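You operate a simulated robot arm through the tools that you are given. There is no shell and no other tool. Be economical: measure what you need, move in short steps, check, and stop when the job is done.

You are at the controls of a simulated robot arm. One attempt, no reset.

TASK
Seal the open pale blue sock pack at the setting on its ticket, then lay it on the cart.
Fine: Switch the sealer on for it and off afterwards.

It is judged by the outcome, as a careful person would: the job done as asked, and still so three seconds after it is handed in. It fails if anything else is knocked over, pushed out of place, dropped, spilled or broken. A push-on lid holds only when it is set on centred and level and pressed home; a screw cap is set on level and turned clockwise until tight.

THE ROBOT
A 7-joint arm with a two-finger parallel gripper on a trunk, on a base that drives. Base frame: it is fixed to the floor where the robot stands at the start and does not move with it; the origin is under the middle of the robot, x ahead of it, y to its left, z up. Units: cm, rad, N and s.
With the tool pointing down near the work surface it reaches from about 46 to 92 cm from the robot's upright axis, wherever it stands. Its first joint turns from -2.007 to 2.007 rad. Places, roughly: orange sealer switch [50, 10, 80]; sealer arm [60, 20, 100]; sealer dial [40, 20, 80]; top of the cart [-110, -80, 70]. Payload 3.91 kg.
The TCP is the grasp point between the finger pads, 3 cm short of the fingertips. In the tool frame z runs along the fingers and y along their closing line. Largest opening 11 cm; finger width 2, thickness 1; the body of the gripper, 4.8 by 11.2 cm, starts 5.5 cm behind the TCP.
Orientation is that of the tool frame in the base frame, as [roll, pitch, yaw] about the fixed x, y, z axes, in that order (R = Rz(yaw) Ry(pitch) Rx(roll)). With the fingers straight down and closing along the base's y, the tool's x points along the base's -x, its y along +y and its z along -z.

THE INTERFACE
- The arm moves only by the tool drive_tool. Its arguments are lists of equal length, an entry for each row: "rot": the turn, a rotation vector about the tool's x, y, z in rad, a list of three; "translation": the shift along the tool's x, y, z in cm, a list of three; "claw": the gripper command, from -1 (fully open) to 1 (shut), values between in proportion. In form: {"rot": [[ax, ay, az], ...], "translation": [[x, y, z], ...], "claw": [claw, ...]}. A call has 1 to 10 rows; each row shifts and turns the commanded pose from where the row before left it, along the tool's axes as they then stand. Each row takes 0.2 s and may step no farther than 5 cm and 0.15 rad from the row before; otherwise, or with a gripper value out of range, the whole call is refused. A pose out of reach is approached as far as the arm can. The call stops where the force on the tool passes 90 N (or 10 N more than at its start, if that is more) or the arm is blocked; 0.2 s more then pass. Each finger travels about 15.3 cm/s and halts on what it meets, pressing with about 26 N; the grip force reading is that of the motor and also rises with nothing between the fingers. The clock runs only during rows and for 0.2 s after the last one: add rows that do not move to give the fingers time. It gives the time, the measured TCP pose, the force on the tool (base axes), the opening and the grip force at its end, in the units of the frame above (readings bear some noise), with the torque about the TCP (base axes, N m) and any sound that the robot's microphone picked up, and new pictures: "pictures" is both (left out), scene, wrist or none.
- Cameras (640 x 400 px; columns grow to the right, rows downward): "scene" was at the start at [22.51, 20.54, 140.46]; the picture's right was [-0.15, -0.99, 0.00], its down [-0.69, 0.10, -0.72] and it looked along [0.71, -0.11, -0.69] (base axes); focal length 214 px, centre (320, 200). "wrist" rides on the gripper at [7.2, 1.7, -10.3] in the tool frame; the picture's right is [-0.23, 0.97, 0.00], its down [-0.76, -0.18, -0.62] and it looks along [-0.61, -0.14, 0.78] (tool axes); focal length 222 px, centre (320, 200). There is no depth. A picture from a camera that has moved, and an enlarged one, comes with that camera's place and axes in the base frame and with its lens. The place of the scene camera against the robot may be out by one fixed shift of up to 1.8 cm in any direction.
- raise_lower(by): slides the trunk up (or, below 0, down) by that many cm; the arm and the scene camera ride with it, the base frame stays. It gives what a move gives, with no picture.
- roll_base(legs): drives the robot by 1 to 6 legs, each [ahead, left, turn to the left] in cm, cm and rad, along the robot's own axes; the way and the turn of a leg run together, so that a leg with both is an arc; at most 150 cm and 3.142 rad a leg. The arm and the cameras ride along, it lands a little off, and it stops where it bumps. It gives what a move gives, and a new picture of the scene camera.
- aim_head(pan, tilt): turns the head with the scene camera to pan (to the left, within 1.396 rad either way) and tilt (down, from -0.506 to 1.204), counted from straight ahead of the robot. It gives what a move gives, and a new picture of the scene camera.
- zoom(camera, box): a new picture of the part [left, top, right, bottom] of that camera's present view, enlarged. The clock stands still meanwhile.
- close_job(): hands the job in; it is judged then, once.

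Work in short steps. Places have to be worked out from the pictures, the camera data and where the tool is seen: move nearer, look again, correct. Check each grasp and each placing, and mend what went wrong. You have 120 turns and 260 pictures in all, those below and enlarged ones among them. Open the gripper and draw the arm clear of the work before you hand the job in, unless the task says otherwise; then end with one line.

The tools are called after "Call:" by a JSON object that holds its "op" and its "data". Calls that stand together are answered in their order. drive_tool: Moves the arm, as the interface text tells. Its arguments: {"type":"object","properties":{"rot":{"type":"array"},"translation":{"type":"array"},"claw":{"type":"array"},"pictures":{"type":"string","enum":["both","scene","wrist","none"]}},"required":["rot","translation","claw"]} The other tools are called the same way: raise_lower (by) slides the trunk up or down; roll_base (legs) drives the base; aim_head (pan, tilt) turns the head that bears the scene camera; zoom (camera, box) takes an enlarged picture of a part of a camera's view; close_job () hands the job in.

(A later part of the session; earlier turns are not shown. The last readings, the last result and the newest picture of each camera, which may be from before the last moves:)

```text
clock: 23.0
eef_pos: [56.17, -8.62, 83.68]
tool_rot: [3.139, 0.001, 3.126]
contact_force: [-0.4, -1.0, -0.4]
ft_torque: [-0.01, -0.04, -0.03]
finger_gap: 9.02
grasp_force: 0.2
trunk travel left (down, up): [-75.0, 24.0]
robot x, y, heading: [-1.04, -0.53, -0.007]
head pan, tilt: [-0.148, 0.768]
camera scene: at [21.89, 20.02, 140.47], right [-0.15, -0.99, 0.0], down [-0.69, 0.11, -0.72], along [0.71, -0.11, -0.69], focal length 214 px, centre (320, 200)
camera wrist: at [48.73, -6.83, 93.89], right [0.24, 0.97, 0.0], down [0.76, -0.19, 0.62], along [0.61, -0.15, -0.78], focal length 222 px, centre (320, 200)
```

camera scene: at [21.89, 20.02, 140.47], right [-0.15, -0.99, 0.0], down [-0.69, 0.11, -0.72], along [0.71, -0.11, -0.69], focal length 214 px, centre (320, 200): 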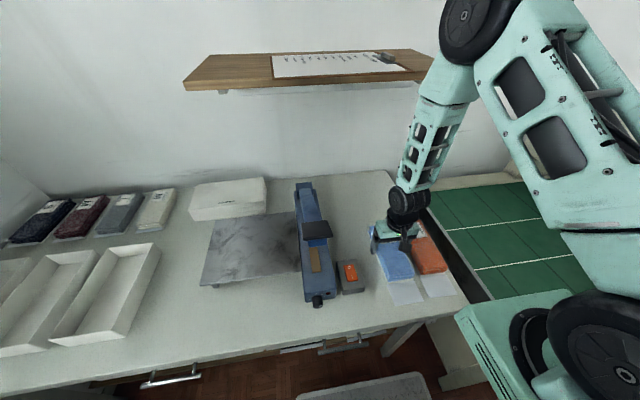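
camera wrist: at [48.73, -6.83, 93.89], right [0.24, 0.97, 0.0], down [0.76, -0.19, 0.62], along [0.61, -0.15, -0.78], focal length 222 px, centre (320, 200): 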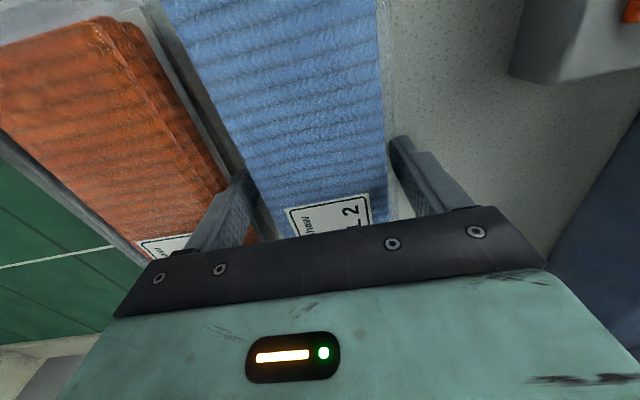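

Fingers straddle the blue pack with no contact. Close on it.

Call:
{"op": "drive_tool", "data": {"rot": [[0, 0, 0], [0, 0, 0], [0, 0, 0], [0, 0, 0]], "translation": [[0, 0.1, 0], [0, 0, 0], [0, 0, 0], [0, 0, 0]], "claw": [-0.4, 0, 0.5, 0.5], "pictures": "wrist"}}

```text
clock: 24.0
eef_pos: [56.02, -8.22, 83.67]
tool_rot: [3.138, 0.001, 3.127]
contact_force: [0.3, 0.0, 0.6]
ft_torque: [0.02, -0.02, 0.01]
finger_gap: 8.47
grasp_force: 25.4
trunk travel left (down, up): [-75.0, 24.0]
robot x, y, heading: [-0.74, -0.23, -0.011]
head pan, tilt: [-0.148, 0.768]
camera wrist: at [48.73, -6.64, 93.91], right [0.24, 0.97, 0.0], down [0.76, -0.19, 0.62], along [0.61, -0.15, -0.78], focal length 222 px, centre (320, 200)
```

wrist: 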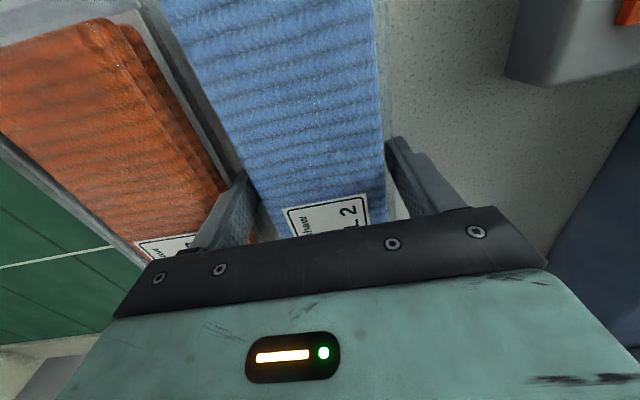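

Gripped (8.47 cm, 25 N). Lift clear.

Call:
{"op": "drive_tool", "data": {"rot": [[0, 0, 0], [0, 0, 0], [0, 0, 0], [0, 0, 0], [0, 0, 0], [0, 0, 0], [0, 0, 0], [0, 0, 0]], "translation": [[0, 0, -2], [0, 0, -3], [0, 0, -5], [0, 0, -5], [0, 0, -5], [0, 0, -5], [0, 0, -5], [0, 0, -4]], "claw": [0.5, 0.5, 0.5, 0.5, 0.5, 0.5, 0.5, 0.5]}}

```text
clock: 25.8
eef_pos: [55.8, -8.15, 117.74]
tool_rot: [3.141, 0.001, 3.128]
contact_force: [0.4, -0.3, -1.6]
ft_torque: [0.0, 0.01, 0.01]
finger_gap: 8.46
grasp_force: 25.7
trunk travel left (down, up): [-75.0, 24.0]
robot x, y, heading: [-1.11, -0.31, -0.007]
head pan, tilt: [-0.148, 0.768]
camera scene: at [21.95, 20.02, 140.45], right [-0.15, -0.99, 0.0], down [-0.69, 0.11, -0.72], along [0.71, -0.11, -0.69], focal length 214 px, centre (320, 200)
camera wrist: at [48.51, -6.44, 127.95], right [0.24, 0.97, 0.0], down [0.76, -0.19, 0.62], along [0.6, -0.15, -0.78], focal length 222 px, centre (320, 200)
```

scene: 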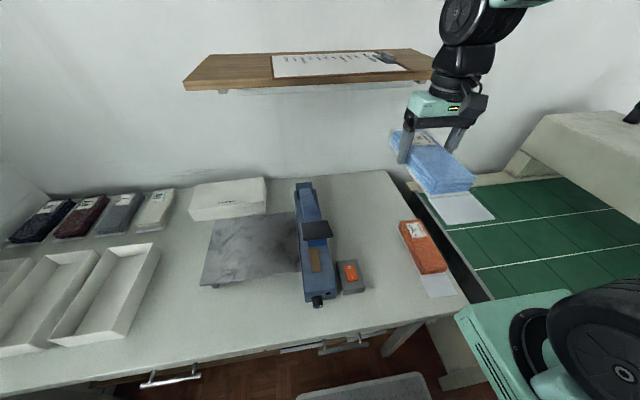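
wrist: 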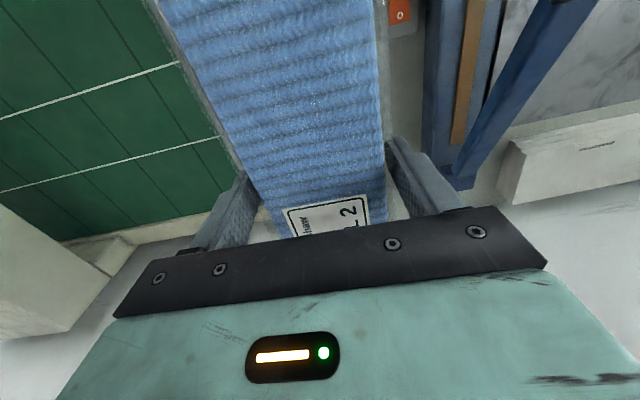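

Lifted cleanly. Rotate +90° about vertical so the flap points toward −y.

Call:
{"op": "drive_tool", "data": {"rot": [[0, 0, -0.144], [0, 0, -0.144], [0, 0, -0.144], [0, 0, -0.144], [0, 0, -0.144], [0, 0, -0.144], [0, 0, -0.144], [0, 0, -0.144], [0, 0, -0.144], [0, 0, -0.144]], "translation": [[0, 0, 0], [0, 0, 0], [0, 0, 0], [0, 0, 0], [0, 0, 0], [0, 0, 0], [0, 0, 0], [0, 0, 0], [0, 0, 0], [0, 0, 0]], "claw": [0.5, 0.5, 0.5, 0.5, 0.5, 0.5, 0.5, 0.5, 0.5, 0.5], "pictures": "none"}}

Call:
{"op": "drive_tool", "data": {"rot": [[0, 0, -0.144], [0, 0, 0], [0, 0, 0], [0, 0, 0], [0, 0, 0], [0, 0, 0], [0, 0, 0], [0, 0, 0], [0, 0, 0], [0, 0, 0]], "translation": [[0, 0, 0], [-4.9, -0.3, 0], [-4.9, -0.3, 0], [-4.9, -0.3, 0], [-4.9, -0.3, 0], [-4.9, -0.3, 0], [-4.9, -0.3, 0], [-4.9, -0.3, 0], [-4.9, -0.3, 0], [-4.9, -0.3, 0]], "claw": [0.5, 0.5, 0.5, 0.5, 0.5, 0.5, 0.5, 0.5, 0.5, 0.5]}}

```text
clock: 28.0
eef_pos: [55.98, -8.23, 117.65]
tool_rot: [-3.14, 0.002, -1.714]
contact_force: [0.3, 0.5, -1.7]
ft_torque: [0.03, -0.01, 0.04]
finger_gap: 8.44
grasp_force: 25.8
trunk travel left (down, up): [-75.0, 24.0]
robot x, y, heading: [-0.69, -0.3, -0.005]
head pan, tilt: [-0.148, 0.768]
```

```text
clock: 30.2
eef_pos: [58.55, 35.88, 117.69]
tool_rot: [-3.141, -0.002, -1.574]
contact_force: [0.0, -1.6, -1.2]
ft_torque: [0.07, 0.02, -0.03]
finger_gap: 8.5
grasp_force: 26.2
trunk travel left (down, up): [-75.0, 24.0]
robot x, y, heading: [-0.72, -0.53, -0.007]
head pan, tilt: [-0.148, 0.768]
camera scene: at [21.92, 19.94, 140.47], right [-0.16, -0.99, 0.0], down [-0.69, 0.11, -0.72], along [0.71, -0.11, -0.69], focal length 214 px, centre (320, 200)
camera wrist: at [56.78, 28.47, 127.91], right [-0.97, 0.23, 0.0], down [0.18, 0.76, 0.62], along [0.14, 0.61, -0.78], focal length 222 px, centre (320, 200)
```

scene: 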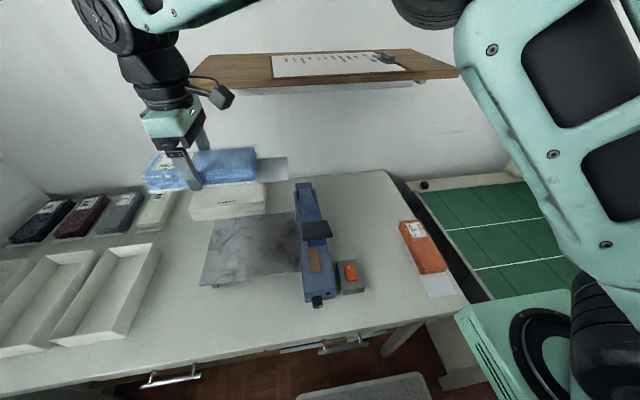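
wrist: 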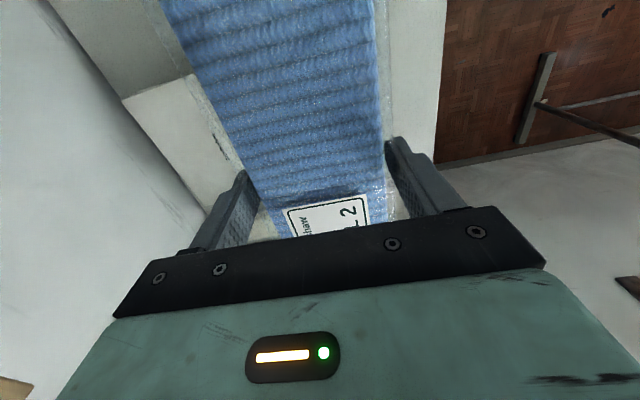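

Now measure the flap relative to the tool.

Call:
{"op": "zoom", "data": {"camera": "scene", "box": [130, 100, 310, 220]}}

Call:
{"op": "zoom", "data": {"camera": "scene", "box": [190, 170, 350, 310]}}

```text
3.33 times, centred on (220, 160) of scene
camera zoom: at [21.92, 19.94, 140.47], right [-0.16, -0.99, 0.0], down [-0.69, 0.11, -0.72], along [0.71, -0.11, -0.69], focal length 715 px, centre (653, 333)
```

zoom: 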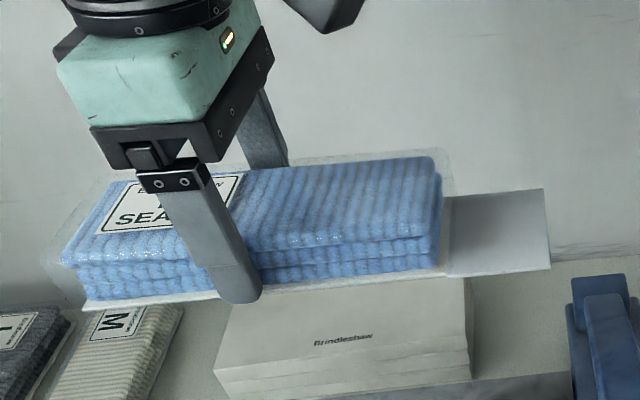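

```text
2.86 times, centred on (270, 240) of scene
camera zoom: at [21.92, 19.94, 140.47], right [-0.16, -0.99, 0.0], down [-0.69, 0.11, -0.72], along [0.71, -0.11, -0.69], focal length 613 px, centre (463, 86)
```

zoom: 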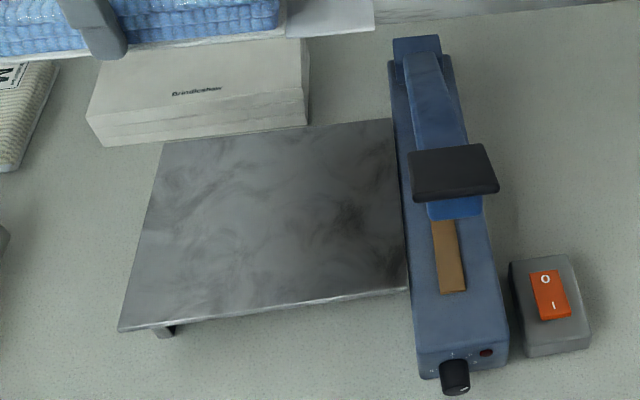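

Flap extends ~15.5 cm from the TCP, pack bottom is ~3.7 cm below it. Descend beside the sealer to just above the plate (est. top z 86.7).

Call:
{"op": "drive_tool", "data": {"rot": [[0, 0, 0], [0, 0, 0], [0, 0, 0], [0, 0, 0], [0, 0, 0], [0, 0, 0]], "translation": [[0, -0.9, 4.3], [0, 0, 4.3], [0, 0, 4.3], [0, 0, 4.3], [0, 0, 4.3], [0, 0, 3.8]], "claw": [0.5, 0.5, 0.5, 0.5, 0.5, 0.5]}}

Call:
{"op": "zoom", "data": {"camera": "scene", "box": [190, 160, 350, 300]}}

```text
clock: 31.6
eef_pos: [59.7, 36.18, 92.31]
tool_rot: [-3.14, 0.0, -1.574]
contact_force: [-0.3, -0.6, -0.6]
ft_torque: [0.02, -0.01, 0.01]
finger_gap: 8.48
grasp_force: 26.2
trunk travel left (down, up): [-75.0, 24.0]
robot x, y, heading: [-0.65, -0.25, -0.005]
head pan, tilt: [-0.148, 0.768]
camera scene: at [21.89, 20.01, 140.47], right [-0.15, -0.99, 0.0], down [-0.69, 0.11, -0.72], along [0.71, -0.11, -0.69], focal length 214 px, centre (320, 200)
camera wrist: at [57.97, 28.78, 102.61], right [-0.97, 0.23, 0.0], down [0.18, 0.76, 0.62], along [0.14, 0.61, -0.78], focal length 222 px, centre (320, 200)
```

scene: 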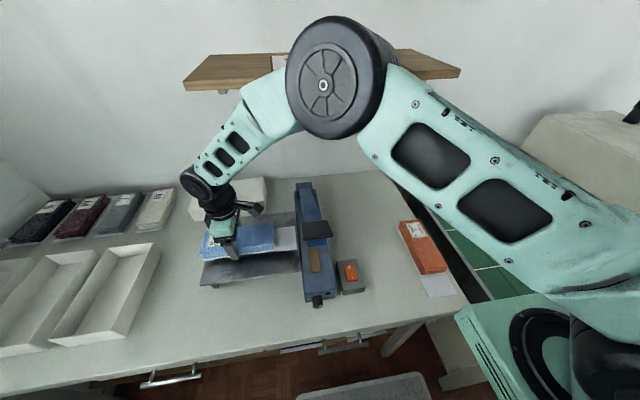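
wrist: 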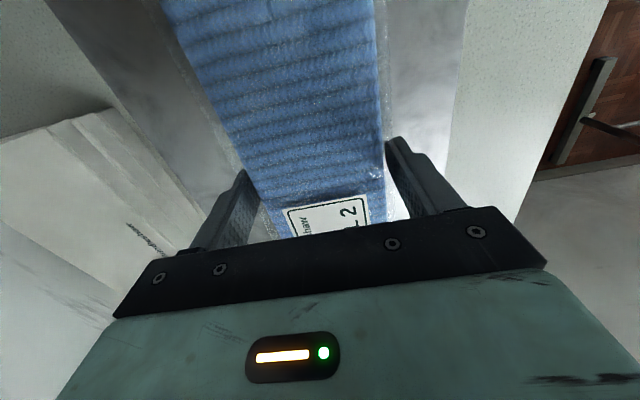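

```text
2.86 times, centred on (270, 230) of scene
camera zoom: at [21.89, 20.01, 140.47], right [-0.15, -0.99, 0.0], down [-0.69, 0.11, -0.72], along [0.71, -0.11, -0.69], focal length 613 px, centre (463, 114)
```

zoom: 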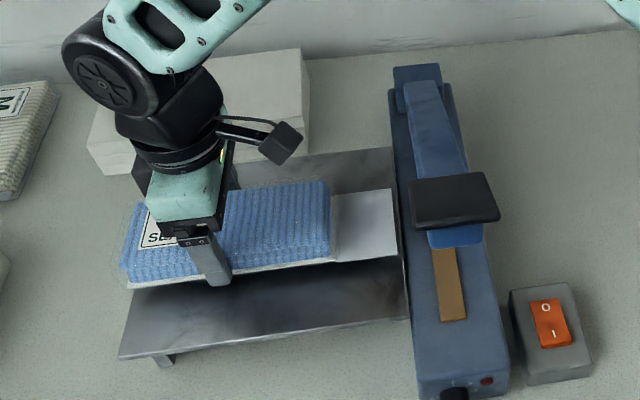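

Clearances look good; flap end is ~16 cm from the TCP. I slide toward the sealer by 7.4 cm, so the strip falls mid-flap.

Call:
{"op": "drive_tool", "data": {"rot": [[0, 0, 0], [0, 0, 0], [0, 0, 0], [0, 0, 0]], "translation": [[2, 0, 0], [2, 0, 0], [2, 0, 0], [1.4, 0, 0]], "claw": [0.5, 0.5, 0.5, 0.5]}}

Call:
{"op": "zoom", "data": {"camera": "scene", "box": [210, 170, 350, 290]}}

```text
clock: 32.6
eef_pos: [59.67, 28.5, 92.41]
tool_rot: [-3.138, -0.001, -1.574]
contact_force: [-0.7, -0.6, -1.4]
ft_torque: [0.03, 0.02, -0.02]
finger_gap: 8.46
grasp_force: 25.5
trunk travel left (down, up): [-75.0, 24.0]
robot x, y, heading: [-0.76, -0.66, -0.009]
head pan, tilt: [-0.148, 0.768]
camera scene: at [21.91, 20.05, 140.46], right [-0.15, -0.99, 0.0], down [-0.69, 0.11, -0.72], along [0.71, -0.11, -0.69], focal length 214 px, centre (320, 200)
camera wrist: at [58.01, 21.19, 102.66], right [-0.97, 0.23, 0.0], down [0.18, 0.76, 0.62], along [0.14, 0.61, -0.78], focal length 222 px, centre (320, 200)
```

scene: 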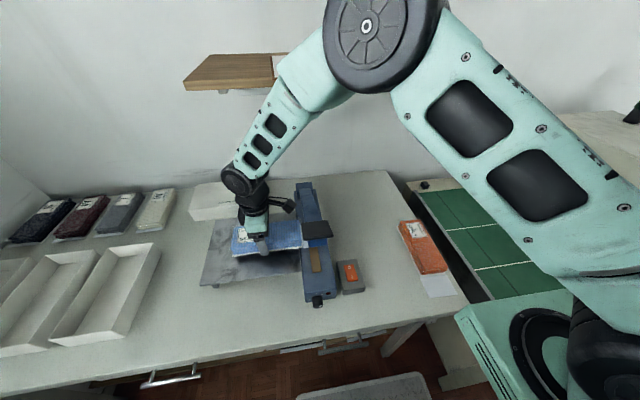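
wrist: 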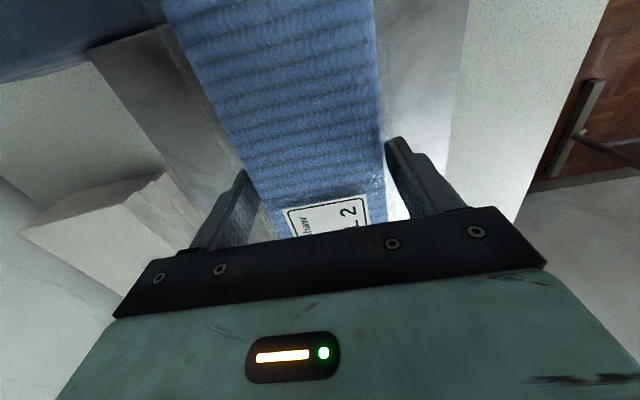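

```text
3.33 times, centred on (280, 230) of scene
camera zoom: at [21.91, 20.05, 140.46], right [-0.15, -0.99, 0.0], down [-0.69, 0.11, -0.72], along [0.71, -0.11, -0.69], focal length 715 px, centre (453, 100)
```

zoom: 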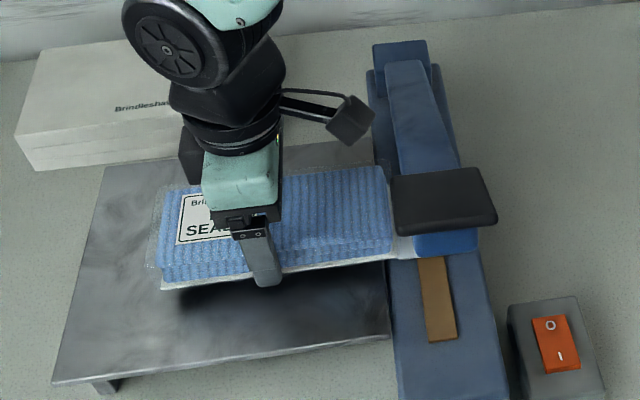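

Positioned. Lower gently until the pack meets the plate.

Call:
{"op": "drive_tool", "data": {"rot": [[0, 0, 0], [0, 0, 0], [0, 0, 0]], "translation": [[0, 0, 0.8], [0, 0, 0.5], [0, 0, 0.3]], "claw": [0.5, 0.5, 0.5], "pictures": "none"}}

Call:
{"op": "drive_tool", "data": {"rot": [[0, 0, 0], [0, 0, 0]], "translation": [[0, 0, 0.2], [0, 0, 0.2]], "claw": [0.5, 0.5], "pictures": "none"}}

Call:
{"op": "zoom", "data": {"camera": "scene", "box": [210, 200, 330, 290]}}

```text
clock: 33.4
eef_pos: [59.57, 28.52, 90.79]
tool_rot: [-3.139, 0.002, -1.573]
contact_force: [0.4, -0.2, -1.2]
ft_torque: [0.05, 0.0, 0.0]
finger_gap: 8.5
grasp_force: 26.0
trunk travel left (down, up): [-75.0, 24.0]
robot x, y, heading: [-0.93, -0.35, -0.008]
head pan, tilt: [-0.148, 0.768]
```

```text
clock: 34.0
eef_pos: [59.67, 28.76, 90.55]
tool_rot: [-3.139, 0.001, -1.572]
contact_force: [-0.8, -3.5, 18.9]
ft_torque: [-0.36, 0.33, 0.18]
finger_gap: 8.46
grasp_force: 25.9
trunk travel left (down, up): [-75.0, 24.0]
robot x, y, heading: [-0.91, -0.59, -0.008]
head pan, tilt: [-0.148, 0.768]
```

```text
4.44 times, centred on (270, 245) of scene
camera zoom: at [21.85, 19.98, 140.52], right [-0.15, -0.99, 0.0], down [-0.69, 0.11, -0.72], along [0.71, -0.11, -0.69], focal length 953 px, centre (542, 0)
```

zoom: 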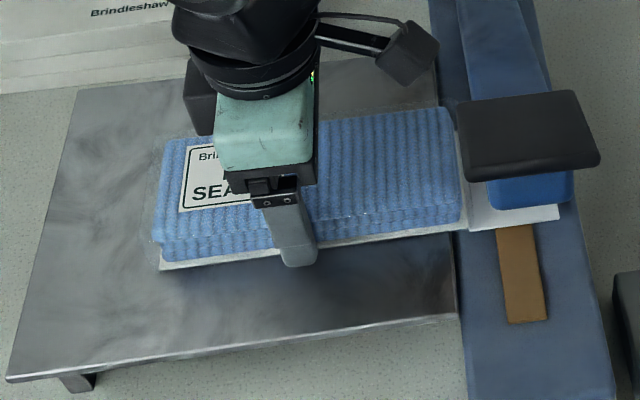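

Contact at 19 N; the flap lies centred across the strip. Relax, release and withdraw upward.

Call:
{"op": "drive_tool", "data": {"rot": [[0, 0, 0], [0, 0, 0], [0, 0, 0], [0, 0, 0], [0, 0, 0], [0, 0, 0], [0, 0, 0], [0, 0, 0], [0, 0, 0]], "translation": [[0, 0, -0.2], [0, 0, 0], [0, 0, 0], [0, 0, -2], [0, 0, -4], [0, 0, -5], [0, 0, -5], [0, 0, -5], [0, 0, -5]], "claw": [0.2, -0.7, -0.7, -0.7, -0.7, -0.7, -0.7, -0.7, -0.7]}}

Call:
{"op": "zoom", "data": {"camera": "scene", "box": [210, 180, 370, 300]}}

```text
clock: 36.0
eef_pos: [59.8, 28.68, 116.8]
tool_rot: [3.141, 0.0, -1.571]
contact_force: [0.6, -0.6, -1.1]
ft_torque: [-0.03, 0.02, 0.04]
finger_gap: 9.37
grasp_force: 0.0
trunk travel left (down, up): [-75.0, 24.0]
robot x, y, heading: [-0.86, -0.03, -0.004]
head pan, tilt: [-0.148, 0.768]
camera scene: at [21.94, 20.04, 140.45], right [-0.15, -0.99, 0.0], down [-0.69, 0.11, -0.72], along [0.71, -0.11, -0.69], focal length 214 px, centre (320, 200)
camera wrist: at [58.09, 21.26, 127.07], right [-0.97, 0.23, 0.0], down [0.18, 0.76, 0.62], along [0.14, 0.61, -0.78], focal length 222 px, centre (320, 200)
```

scene: 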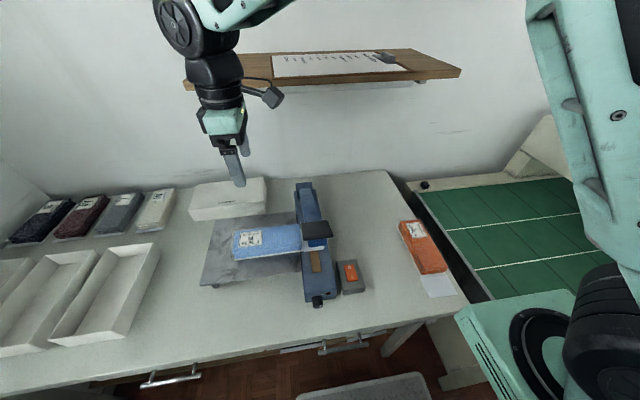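
wrist: 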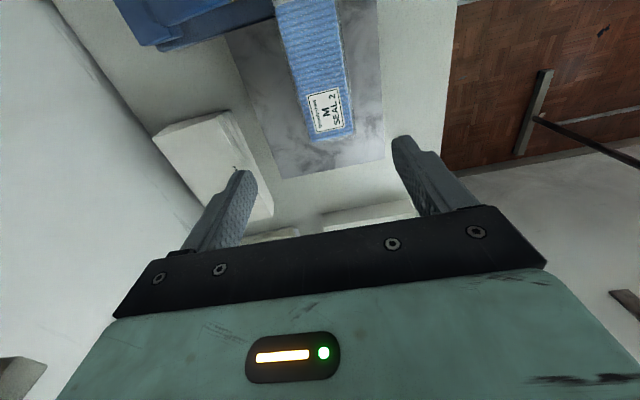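

```text
3.33 times, centred on (290, 240) of scene
camera zoom: at [21.94, 20.04, 140.45], right [-0.15, -0.99, 0.0], down [-0.69, 0.11, -0.72], along [0.71, -0.11, -0.69], focal length 715 px, centre (420, 67)
```

zoom: 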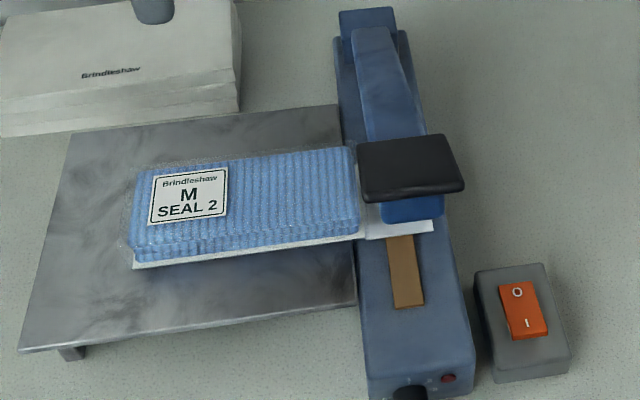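

Pack stays put with the flap on the strip. Next the switch: I-end at about (47.6, 5.9). Move above it with fingers shut.

Call:
{"op": "drive_tool", "data": {"rot": [[0, 0, 0], [0, 0, 0], [0, 0, 0], [0, 0, 0], [0, 0, 0], [0, 0, 0], [0, 0, 0], [0, 0, 0]], "translation": [[3.8, 2.03, 0], [3.8, 2.03, 0], [3.8, 2.03, 0], [3.8, 2.03, 0], [3.8, 2.03, 0], [3.8, 2.03, 0], [0, 0, 5], [0, 0, 5]], "claw": [1, 1, 1, 1, 1, 1, 1, 1]}}

Call:
{"op": "zoom", "data": {"camera": "scene", "box": [280, 190, 400, 310]}}

```text
clock: 37.8
eef_pos: [47.53, 5.74, 106.7]
tool_rot: [-3.138, 0.001, -1.572]
contact_force: [-0.7, 0.4, -0.2]
ft_torque: [0.07, -0.01, 0.01]
finger_gap: 0.04
grasp_force: 26.1
trunk travel left (down, up): [-75.0, 24.0]
robot x, y, heading: [-0.5, -0.55, -0.008]
head pan, tilt: [-0.148, 0.768]
camera scene: at [21.85, 20.0, 140.48], right [-0.16, -0.99, 0.0], down [-0.69, 0.11, -0.72], along [0.71, -0.11, -0.69], focal length 214 px, centre (320, 200)
camera wrist: at [45.73, -1.59, 116.95], right [-0.97, 0.23, 0.0], down [0.18, 0.76, 0.62], along [0.14, 0.61, -0.78], focal length 222 px, centre (320, 200)
```

scene: 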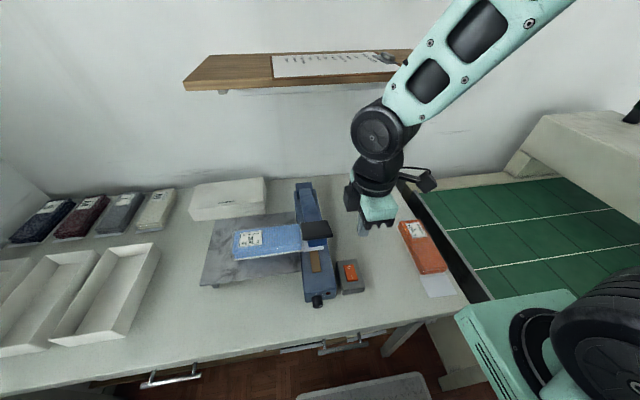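
wrist: 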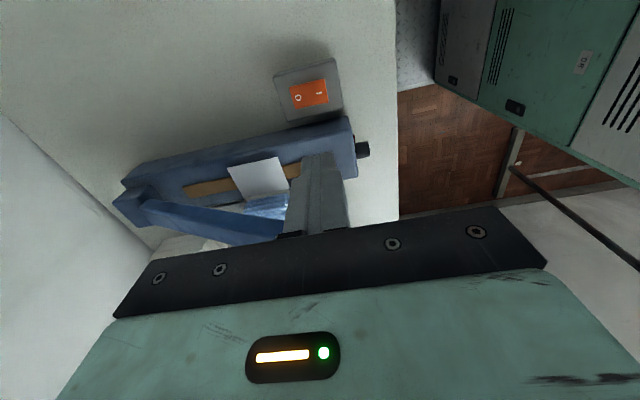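

```text
3.33 times, centred on (340, 250) of scene
camera zoom: at [21.85, 20.0, 140.48], right [-0.16, -0.99, 0.0], down [-0.69, 0.11, -0.72], along [0.71, -0.11, -0.69], focal length 715 px, centre (253, 33)
```

zoom: 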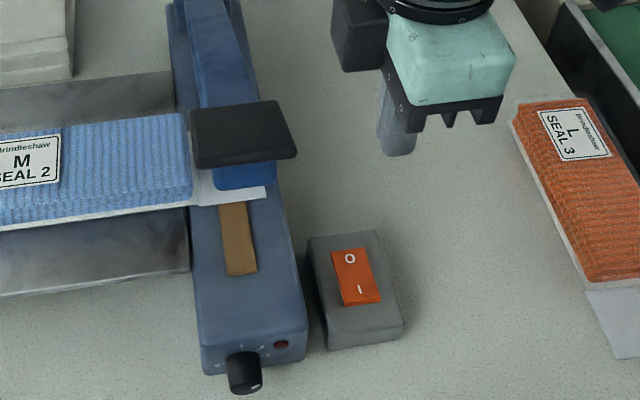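

Great wrist view; I enlarge it to fix switch and flap positions.

Call:
{"op": "zoom", "data": {"camera": "wrist", "box": [100, 40, 380, 240]}}

Call:
{"op": "zoom", "data": {"camera": "wrist", "box": [260, 50, 356, 120]}}

```text
2.00 times, centred on (240, 140) of wrist
camera zoom: at [45.73, -1.59, 116.95], right [-0.97, 0.23, 0.0], down [0.18, 0.76, 0.62], along [0.14, 0.61, -0.78], focal length 444 px, centre (480, 320)
```

zoom: 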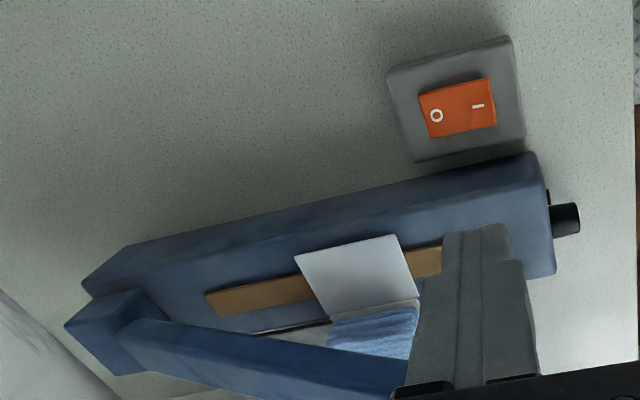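

```text
5.71 times, centred on (308, 85) of wrist
camera zoom: at [45.73, -1.59, 116.95], right [-0.97, 0.23, 0.0], down [0.18, 0.76, 0.62], along [0.14, 0.61, -0.78], focal length 1269 px, centre (389, 857)
```

zoom: 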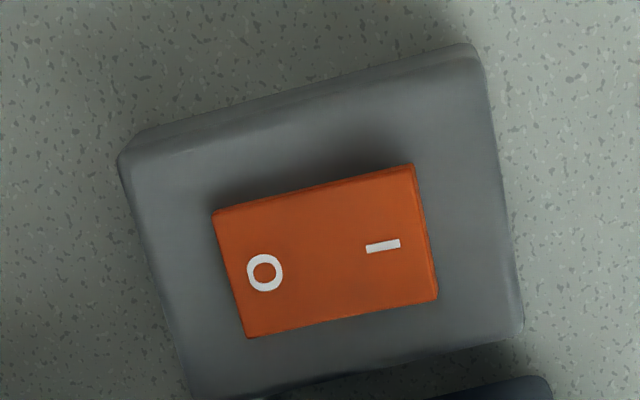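

The flap lies fully over the strip. The I mark is at (47.5, 5.8), directly below. Descend to just above the switch.

Call:
{"op": "drive_tool", "data": {"rot": [[0, 0, 0], [0, 0, 0], [0, 0, 0], [0, 0, 0], [0, 0, 0]], "translation": [[0, 0.1, 4], [0, 0, 4], [0, 0, 4], [0, 0, 4], [0, 0, 1.8]], "claw": [1, 1, 1, 1, 1], "pictures": "none"}}

Call:
{"op": "drive_tool", "data": {"rot": [[0, 0, 0], [0, 0, 0], [0, 0, 0], [0, 0, 0]], "translation": [[0, 0, 0.3], [0, 0, 0.3], [0, 0, 0.3], [0, 0, 0.3]], "claw": [1, 1, 1, 1], "pictures": "wrist"}}

Call:
{"op": "zoom", "data": {"camera": "scene", "box": [310, 240, 390, 310]}}

```text
clock: 39.0
eef_pos: [47.29, 5.71, 88.86]
tool_rot: [-3.141, 0.003, -1.573]
contact_force: [0.7, 0.3, 0.3]
ft_torque: [0.0, -0.02, -0.01]
finger_gap: 0.02
grasp_force: 26.2
trunk travel left (down, up): [-75.0, 24.0]
robot x, y, heading: [-0.68, -0.39, -0.009]
head pan, tilt: [-0.148, 0.768]
```

```text
clock: 40.0
eef_pos: [47.26, 5.7, 87.54]
tool_rot: [3.141, -0.001, -1.572]
contact_force: [1.0, 0.4, -0.8]
ft_torque: [-0.05, -0.01, 0.0]
finger_gap: 0.01
grasp_force: 26.0
trunk travel left (down, up): [-75.0, 24.0]
robot x, y, heading: [-0.41, -0.42, -0.005]
head pan, tilt: [-0.148, 0.768]
camera wrist: at [45.53, -1.64, 97.86], right [-0.97, 0.23, 0.0], down [0.18, 0.76, 0.62], along [0.14, 0.61, -0.78], focal length 222 px, centre (320, 200)
```

wrist: 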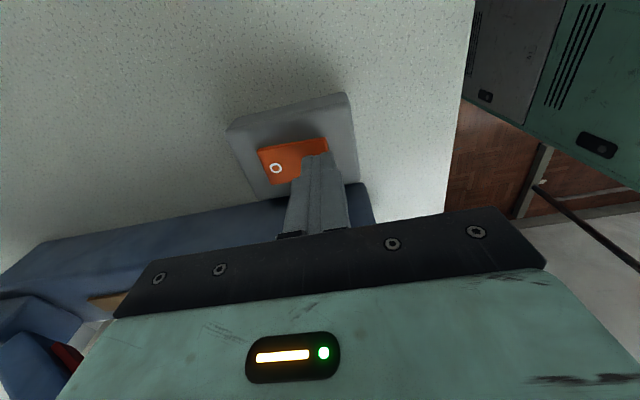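

```text
5.71 times, centred on (350, 275) of scene
camera zoom: at [21.91, 20.02, 140.46], right [-0.15, -0.99, 0.0], down [-0.69, 0.11, -0.72], along [0.71, -0.11, -0.69], focal length 1226 px, centre (149, -229)
```

zoom: 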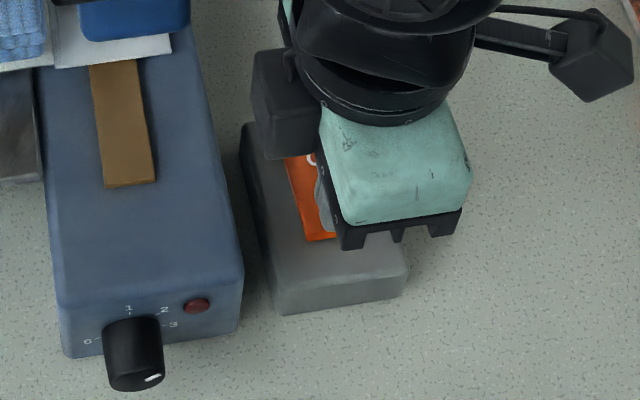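

No contact yet at tip z≈84.5. Continue creeping in small steps.

Call:
{"op": "drive_tool", "data": {"rot": [[0, 0, 0], [0, 0, 0], [0, 0, 0]], "translation": [[0, 0, 0.2], [0, 0, 0.2], [0, 0, 0.2]], "claw": [1, 1, 1], "pictures": "none"}}

```text
clock: 40.8
eef_pos: [47.31, 5.56, 87.04]
tool_rot: [-3.14, 0.003, -1.573]
contact_force: [0.7, -0.1, -0.1]
ft_torque: [-0.01, 0.0, 0.03]
finger_gap: 0.0
grasp_force: 25.9
trunk travel left (down, up): [-75.0, 24.0]
robot x, y, heading: [-0.96, -0.37, -0.005]
head pan, tilt: [-0.148, 0.768]
```

Call:
{"op": "drive_tool", "data": {"rot": [[0, 0, 0], [0, 0, 0]], "translation": [[0, 0, 0.25], [0, 0, 0.25]], "claw": [1, 1], "pictures": "none"}}

Call:
{"op": "zoom", "data": {"camera": "wrist", "box": [210, 80, 390, 210]}}

```text
clock: 41.4
eef_pos: [47.25, 5.69, 86.78]
tool_rot: [-3.135, 0.004, -1.574]
contact_force: [-0.4, -1.6, 70.7]
ft_torque: [-0.14, -0.72, -0.07]
finger_gap: 0.0
grasp_force: 25.6
trunk travel left (down, up): [-75.0, 24.0]
robot x, y, heading: [-0.59, -0.37, -0.005]
head pan, tilt: [-0.148, 0.768]
```

```text
3.08 times, centred on (300, 145) of wrist
camera zoom: at [45.5, -1.66, 97.03], right [-0.97, 0.23, -0.01], down [0.18, 0.76, 0.63], along [0.15, 0.61, -0.78], focal length 684 px, centre (382, 369)
```

zoom: 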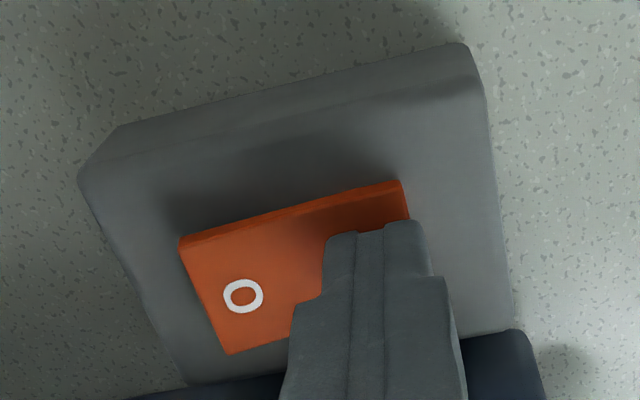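

70 N on it: firmly pressed. Lift off and check the rocker and the lamp.

Call:
{"op": "drive_tool", "data": {"rot": [[0, 0, 0], [0, 0, 0], [0, 0, 0], [0, 0, 0]], "translation": [[0, 0, -1], [0, 0, -4], [0, 0, -5], [0, 0, -5]], "claw": [1, 1, 1, 1], "pictures": "none"}}

Call:
{"op": "zoom", "data": {"camera": "wrist", "box": [240, 50, 380, 150]}}

Call:
{"op": "zoom", "data": {"camera": "scene", "box": [290, 230, 390, 310]}}

```text
clock: 42.4
eef_pos: [47.25, 5.63, 101.38]
tool_rot: [-3.141, 0.001, -1.572]
contact_force: [1.1, -0.6, -1.8]
ft_torque: [-0.03, 0.04, -0.01]
finger_gap: 0.0
grasp_force: 26.1
trunk travel left (down, up): [-75.0, 24.0]
robot x, y, heading: [-0.92, -0.2, -0.011]
head pan, tilt: [-0.148, 0.768]
```

```text
4.00 times, centred on (310, 100) of wrist
camera zoom: at [45.49, -1.7, 111.71], right [-0.97, 0.23, 0.0], down [0.18, 0.76, 0.62], along [0.14, 0.61, -0.78], focal length 888 px, centre (360, 600)
```

zoom: 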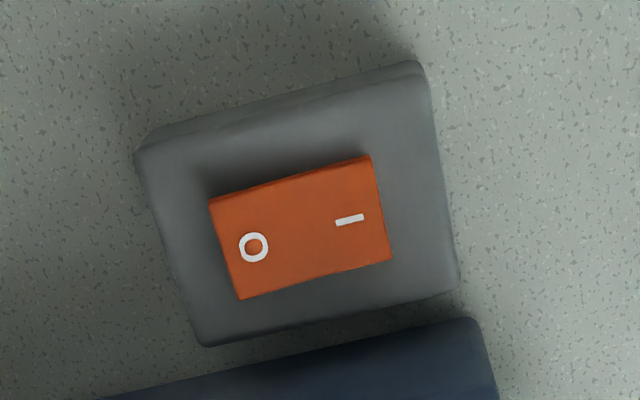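

```text
5.00 times, centred on (340, 270) of scene
camera zoom: at [21.96, 20.06, 140.43], right [-0.15, -0.99, 0.0], down [-0.69, 0.11, -0.72], along [0.71, -0.11, -0.69], focal length 1072 px, centre (220, -150)
```

zoom: 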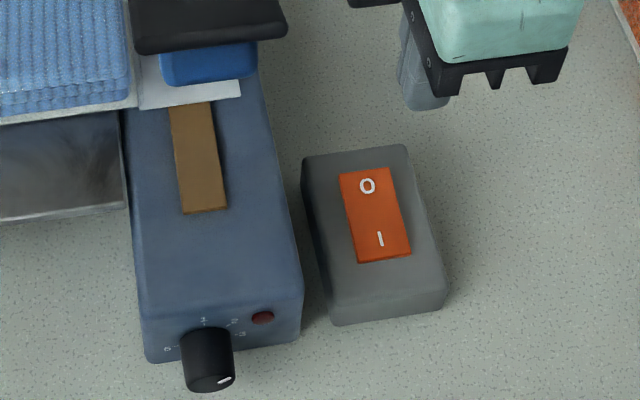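

Compare the rocker in the same crop as at the start.

Call:
{"op": "zoom", "data": {"camera": "scene", "box": [325, 255, 373, 295]}}

```text
10.00 times, centred on (349, 275) of scene
camera zoom: at [21.96, 20.06, 140.43], right [-0.15, -0.99, 0.0], down [-0.69, 0.11, -0.72], along [0.71, -0.11, -0.69], focal length 2145 px, centre (30, -550)
```

zoom: 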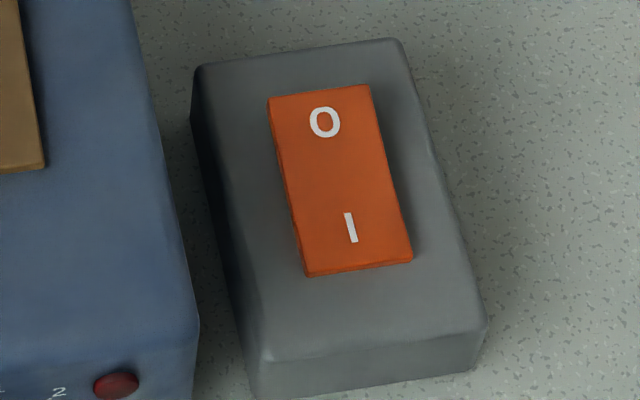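

The I end now sits low: on. Next the sealer arm: pad at about (48, 15.3, 105). I move above it.

Call:
{"op": "drive_tool", "data": {"rot": [[0, 0, 0], [0, 0, 0], [0, 0, 0], [0, 0, 0], [0, 0, 0], [0, 0, 0]], "translation": [[0, 0, -5], [0, 0, -5], [0, 0, -4], [-3.3, -0.2, 0], [-3.3, -0.2, 0], [-3.2, -0.2, 0]], "claw": [1, 1, 1, 1, 1, 1]}}

Call:
{"op": "zoom", "data": {"camera": "scene", "box": [260, 140, 400, 280]}}

```text
clock: 43.8
eef_pos: [47.98, 15.27, 115.49]
tool_rot: [-3.141, -0.002, -1.572]
contact_force: [0.0, -0.8, 0.3]
ft_torque: [0.02, 0.01, 0.01]
finger_gap: 0.0
grasp_force: 25.6
trunk travel left (down, up): [-75.0, 24.0]
robot x, y, heading: [-0.98, -0.7, -0.01]
head pan, tilt: [-0.148, 0.768]
camera scene: at [21.89, 19.98, 140.47], right [-0.16, -0.99, 0.0], down [-0.69, 0.11, -0.72], along [0.71, -0.11, -0.69], focal length 214 px, centre (320, 200)
camera wrist: at [46.2, 8.0, 125.75], right [-0.97, 0.23, 0.0], down [0.18, 0.76, 0.62], along [0.14, 0.61, -0.78], focal length 222 px, centre (320, 200)
```

scene: 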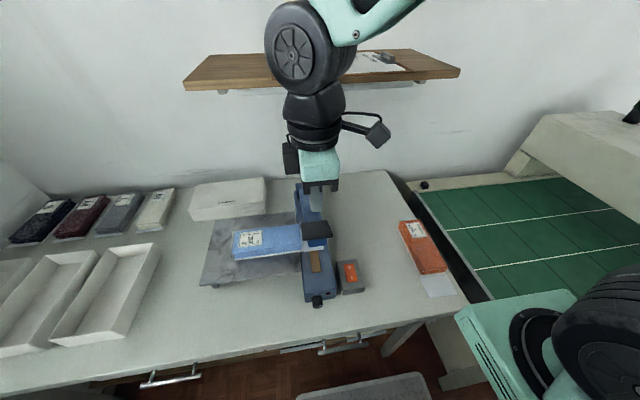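
wrist: 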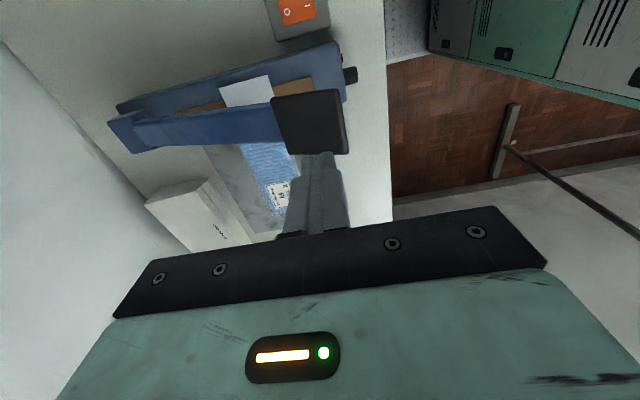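

```text
2.86 times, centred on (330, 210) of scene
camera zoom: at [21.89, 19.98, 140.47], right [-0.16, -0.99, 0.0], down [-0.69, 0.11, -0.72], along [0.71, -0.11, -0.69], focal length 613 px, centre (291, 171)
```

zoom: 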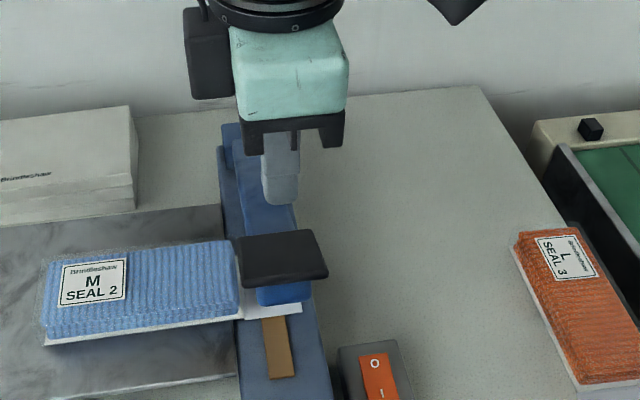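

Pad centre triangulates to (48.7, 15.0, 105.4). I'll press its hinge-side half and follow the arc; first down to just above it.

Call:
{"op": "drive_tool", "data": {"rot": [[0, 0, 0], [0, 0, 0], [0, 0, 0], [0, 0, 0]], "translation": [[0.2, -1.9, 3], [0, 0, 2.5], [0, 0, 0.8], [0, 0, 0.5]], "claw": [1, 1, 1, 1]}}

Call:
{"op": "zoom", "data": {"camera": "scene", "box": [260, 160, 380, 280]}}

```text
clock: 44.8
eef_pos: [49.75, 15.18, 108.76]
tool_rot: [-3.139, 0.001, -1.573]
contact_force: [0.9, -0.1, 1.0]
ft_torque: [-0.01, 0.02, 0.02]
finger_gap: 0.0
grasp_force: 26.2
trunk travel left (down, up): [-75.0, 24.0]
robot x, y, heading: [-0.83, -0.43, -0.006]
head pan, tilt: [-0.148, 0.768]
camera scene: at [21.91, 20.02, 140.46], right [-0.15, -0.99, 0.0], down [-0.69, 0.11, -0.72], along [0.71, -0.11, -0.69], focal length 214 px, centre (320, 200)
camera wrist: at [48.03, 7.96, 118.94], right [-0.97, 0.23, 0.0], down [0.18, 0.76, 0.62], along [0.14, 0.61, -0.78], focal length 222 px, centre (320, 200)
```

scene: 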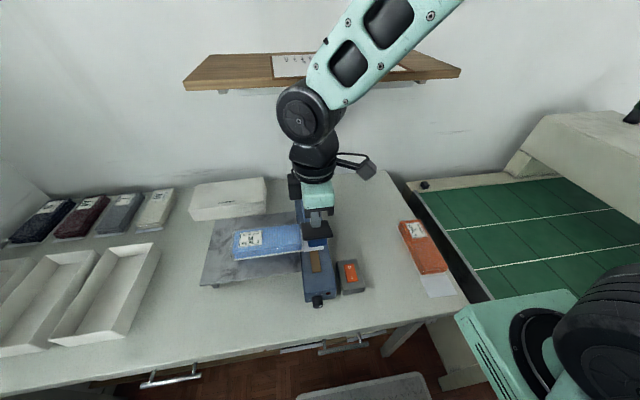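
wrist: 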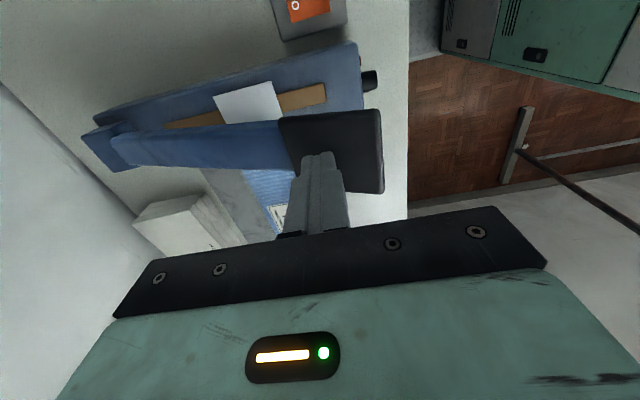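

```text
3.33 times, centred on (320, 220) of scene
camera zoom: at [21.91, 20.02, 140.46], right [-0.15, -0.99, 0.0], down [-0.69, 0.11, -0.72], along [0.71, -0.11, -0.69], focal length 715 px, centre (320, 133)
```

zoom: 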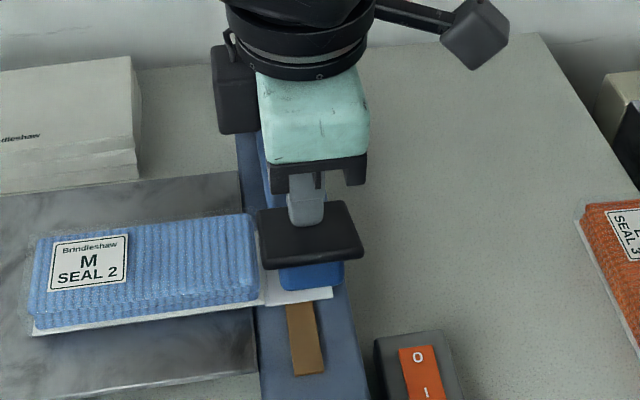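

Fingertips are right over the pad's hinge-side half. Begin pushing down along the arc.

Call:
{"op": "drive_tool", "data": {"rot": [[0, 0, 0], [0, 0, 0], [0, 0, 0], [0, 0, 0]], "translation": [[0, 0, 0.5], [0, 0.1, 0.5], [0, 0.3, 0.6], [0, 0.3, 0.6]], "claw": [1, 1, 1, 1], "pictures": "scene"}}

```text
clock: 45.8
eef_pos: [49.15, 15.26, 106.44]
tool_rot: [-3.14, 0.003, -1.573]
contact_force: [1.7, 1.7, 1.2]
ft_torque: [0.0, -0.01, 0.01]
finger_gap: 0.01
grasp_force: 26.0
trunk travel left (down, up): [-75.0, 24.0]
robot x, y, heading: [-0.56, -0.73, -0.006]
head pan, tilt: [-0.148, 0.768]
camera scene: at [21.92, 20.02, 140.46], right [-0.15, -0.99, 0.0], down [-0.69, 0.11, -0.72], along [0.71, -0.11, -0.69], focal length 214 px, centre (320, 200)
```

scene: 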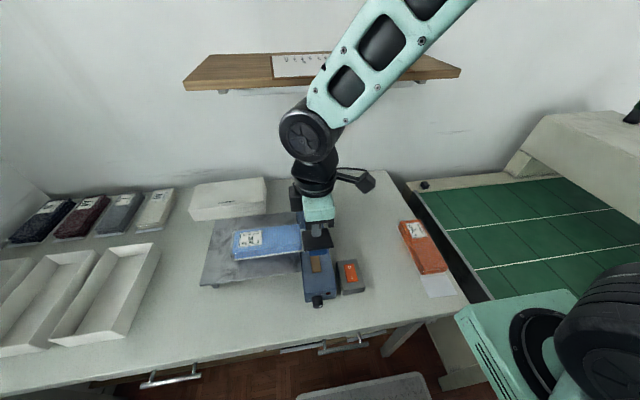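

Little resistance so far; continue down the arc.

Call:
{"op": "drive_tool", "data": {"rot": [[0, 0, 0], [0, 0, 0], [0, 0, 0], [0, 0, 0], [0, 0, 0]], "translation": [[0, 0.4, 0.8], [0, 0.4, 0.8], [0, 0.4, 0.8], [0, 0.4, 0.8], [0, 0.3, 0.8]], "claw": [1, 1, 1, 1, 1]}}

Call:
{"op": "zoom", "data": {"camera": "scene", "box": [260, 180, 380, 310]}}

```text
clock: 47.0
eef_pos: [47.28, 15.34, 102.5]
tool_rot: [-3.141, 0.0, -1.571]
contact_force: [2.3, 0.3, 1.7]
ft_torque: [0.01, -0.03, 0.01]
finger_gap: 0.0
grasp_force: 25.3
trunk travel left (down, up): [-75.0, 24.0]
robot x, y, heading: [-0.47, -0.67, -0.006]
head pan, tilt: [-0.148, 0.768]
camera scene: at [21.91, 20.02, 140.46], right [-0.15, -0.99, 0.0], down [-0.69, 0.11, -0.72], along [0.71, -0.11, -0.69], focal length 214 px, centre (320, 200)
camera wrist: at [45.41, 7.93, 112.76], right [-0.97, 0.23, 0.0], down [0.18, 0.76, 0.62], along [0.14, 0.61, -0.78], focal length 222 px, centre (320, 200)
```

scene: 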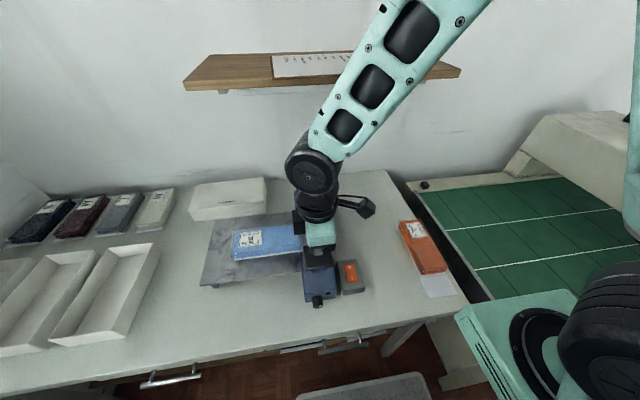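
wrist: 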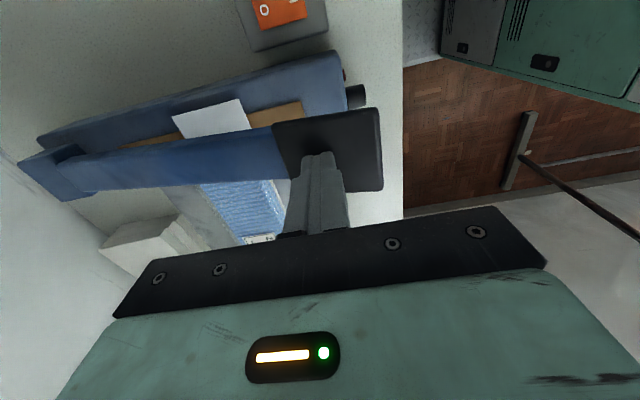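

```text
3.08 times, centred on (320, 245) of scene
camera zoom: at [21.91, 20.02, 140.46], right [-0.15, -0.99, 0.0], down [-0.69, 0.11, -0.72], along [0.71, -0.11, -0.69], focal length 660 px, centre (320, 62)
```

zoom: 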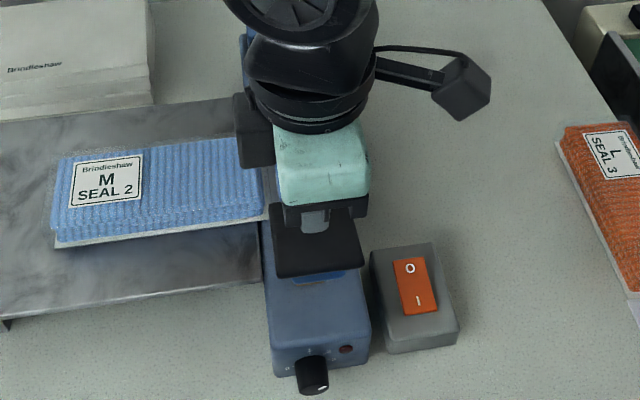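

The arm is following. Continue down.

Call:
{"op": "drive_tool", "data": {"rot": [[0, 0, 0], [0, 0, 0], [0, 0, 0], [0, 0, 0], [0, 0, 0], [0, 0, 0], [0, 0, 0], [0, 0, 0]], "translation": [[0, 0.3, 0.8], [0, 0.3, 0.8], [0, 0.25, 0.8], [0, 0.2, 0.8], [0, 0.2, 0.8], [0, 0.15, 0.8], [0, 0.1, 0.8], [0, 0.1, 0.8]], "claw": [1, 1, 1, 1, 1, 1, 1, 1]}}

Call:
{"op": "zoom", "data": {"camera": "scene", "box": [260, 200, 380, 310]}}

```text
clock: 48.8
eef_pos: [45.53, 15.28, 96.09]
tool_rot: [3.141, 0.0, -1.572]
contact_force: [-1.1, -2.0, 3.0]
ft_torque: [-0.04, 0.07, 0.0]
finger_gap: 0.01
grasp_force: 25.6
trunk travel left (down, up): [-75.0, 24.0]
robot x, y, heading: [-0.98, -0.23, -0.003]
head pan, tilt: [-0.148, 0.768]
camera scene: at [21.89, 20.0, 140.47], right [-0.15, -0.99, 0.0], down [-0.69, 0.11, -0.72], along [0.71, -0.11, -0.69], focal length 214 px, centre (320, 200)
camera wrist: at [43.78, 7.96, 106.32], right [-0.97, 0.23, 0.0], down [0.18, 0.76, 0.62], along [0.14, 0.61, -0.78], focal length 222 px, centre (320, 200)
```

scene: 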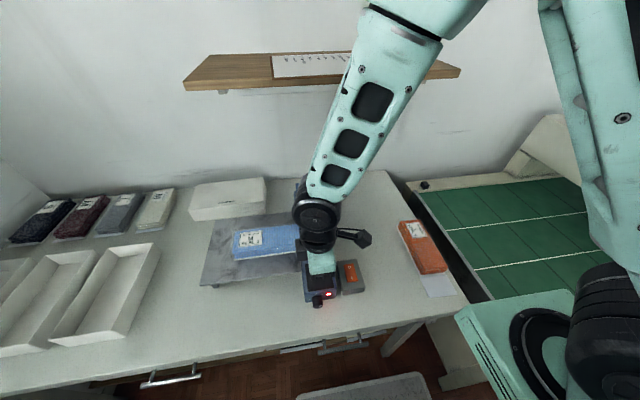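
wrist: 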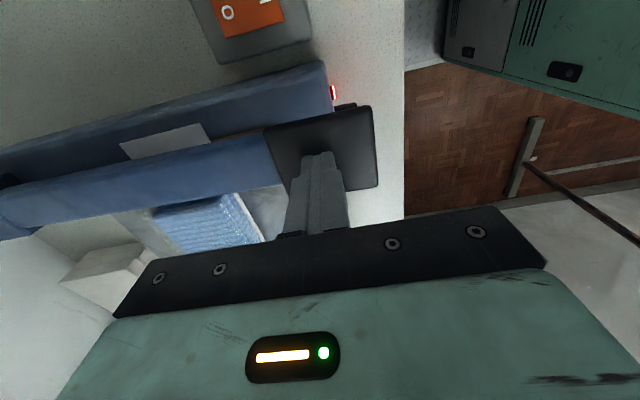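

```text
3.64 times, centred on (320, 255) of scene
camera zoom: at [21.89, 20.0, 140.47], right [-0.15, -0.99, 0.0], down [-0.69, 0.11, -0.72], along [0.71, -0.11, -0.69], focal length 780 px, centre (320, 0)
```

zoom: 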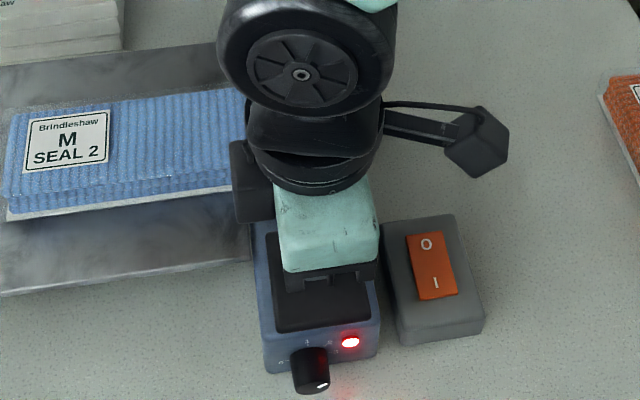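

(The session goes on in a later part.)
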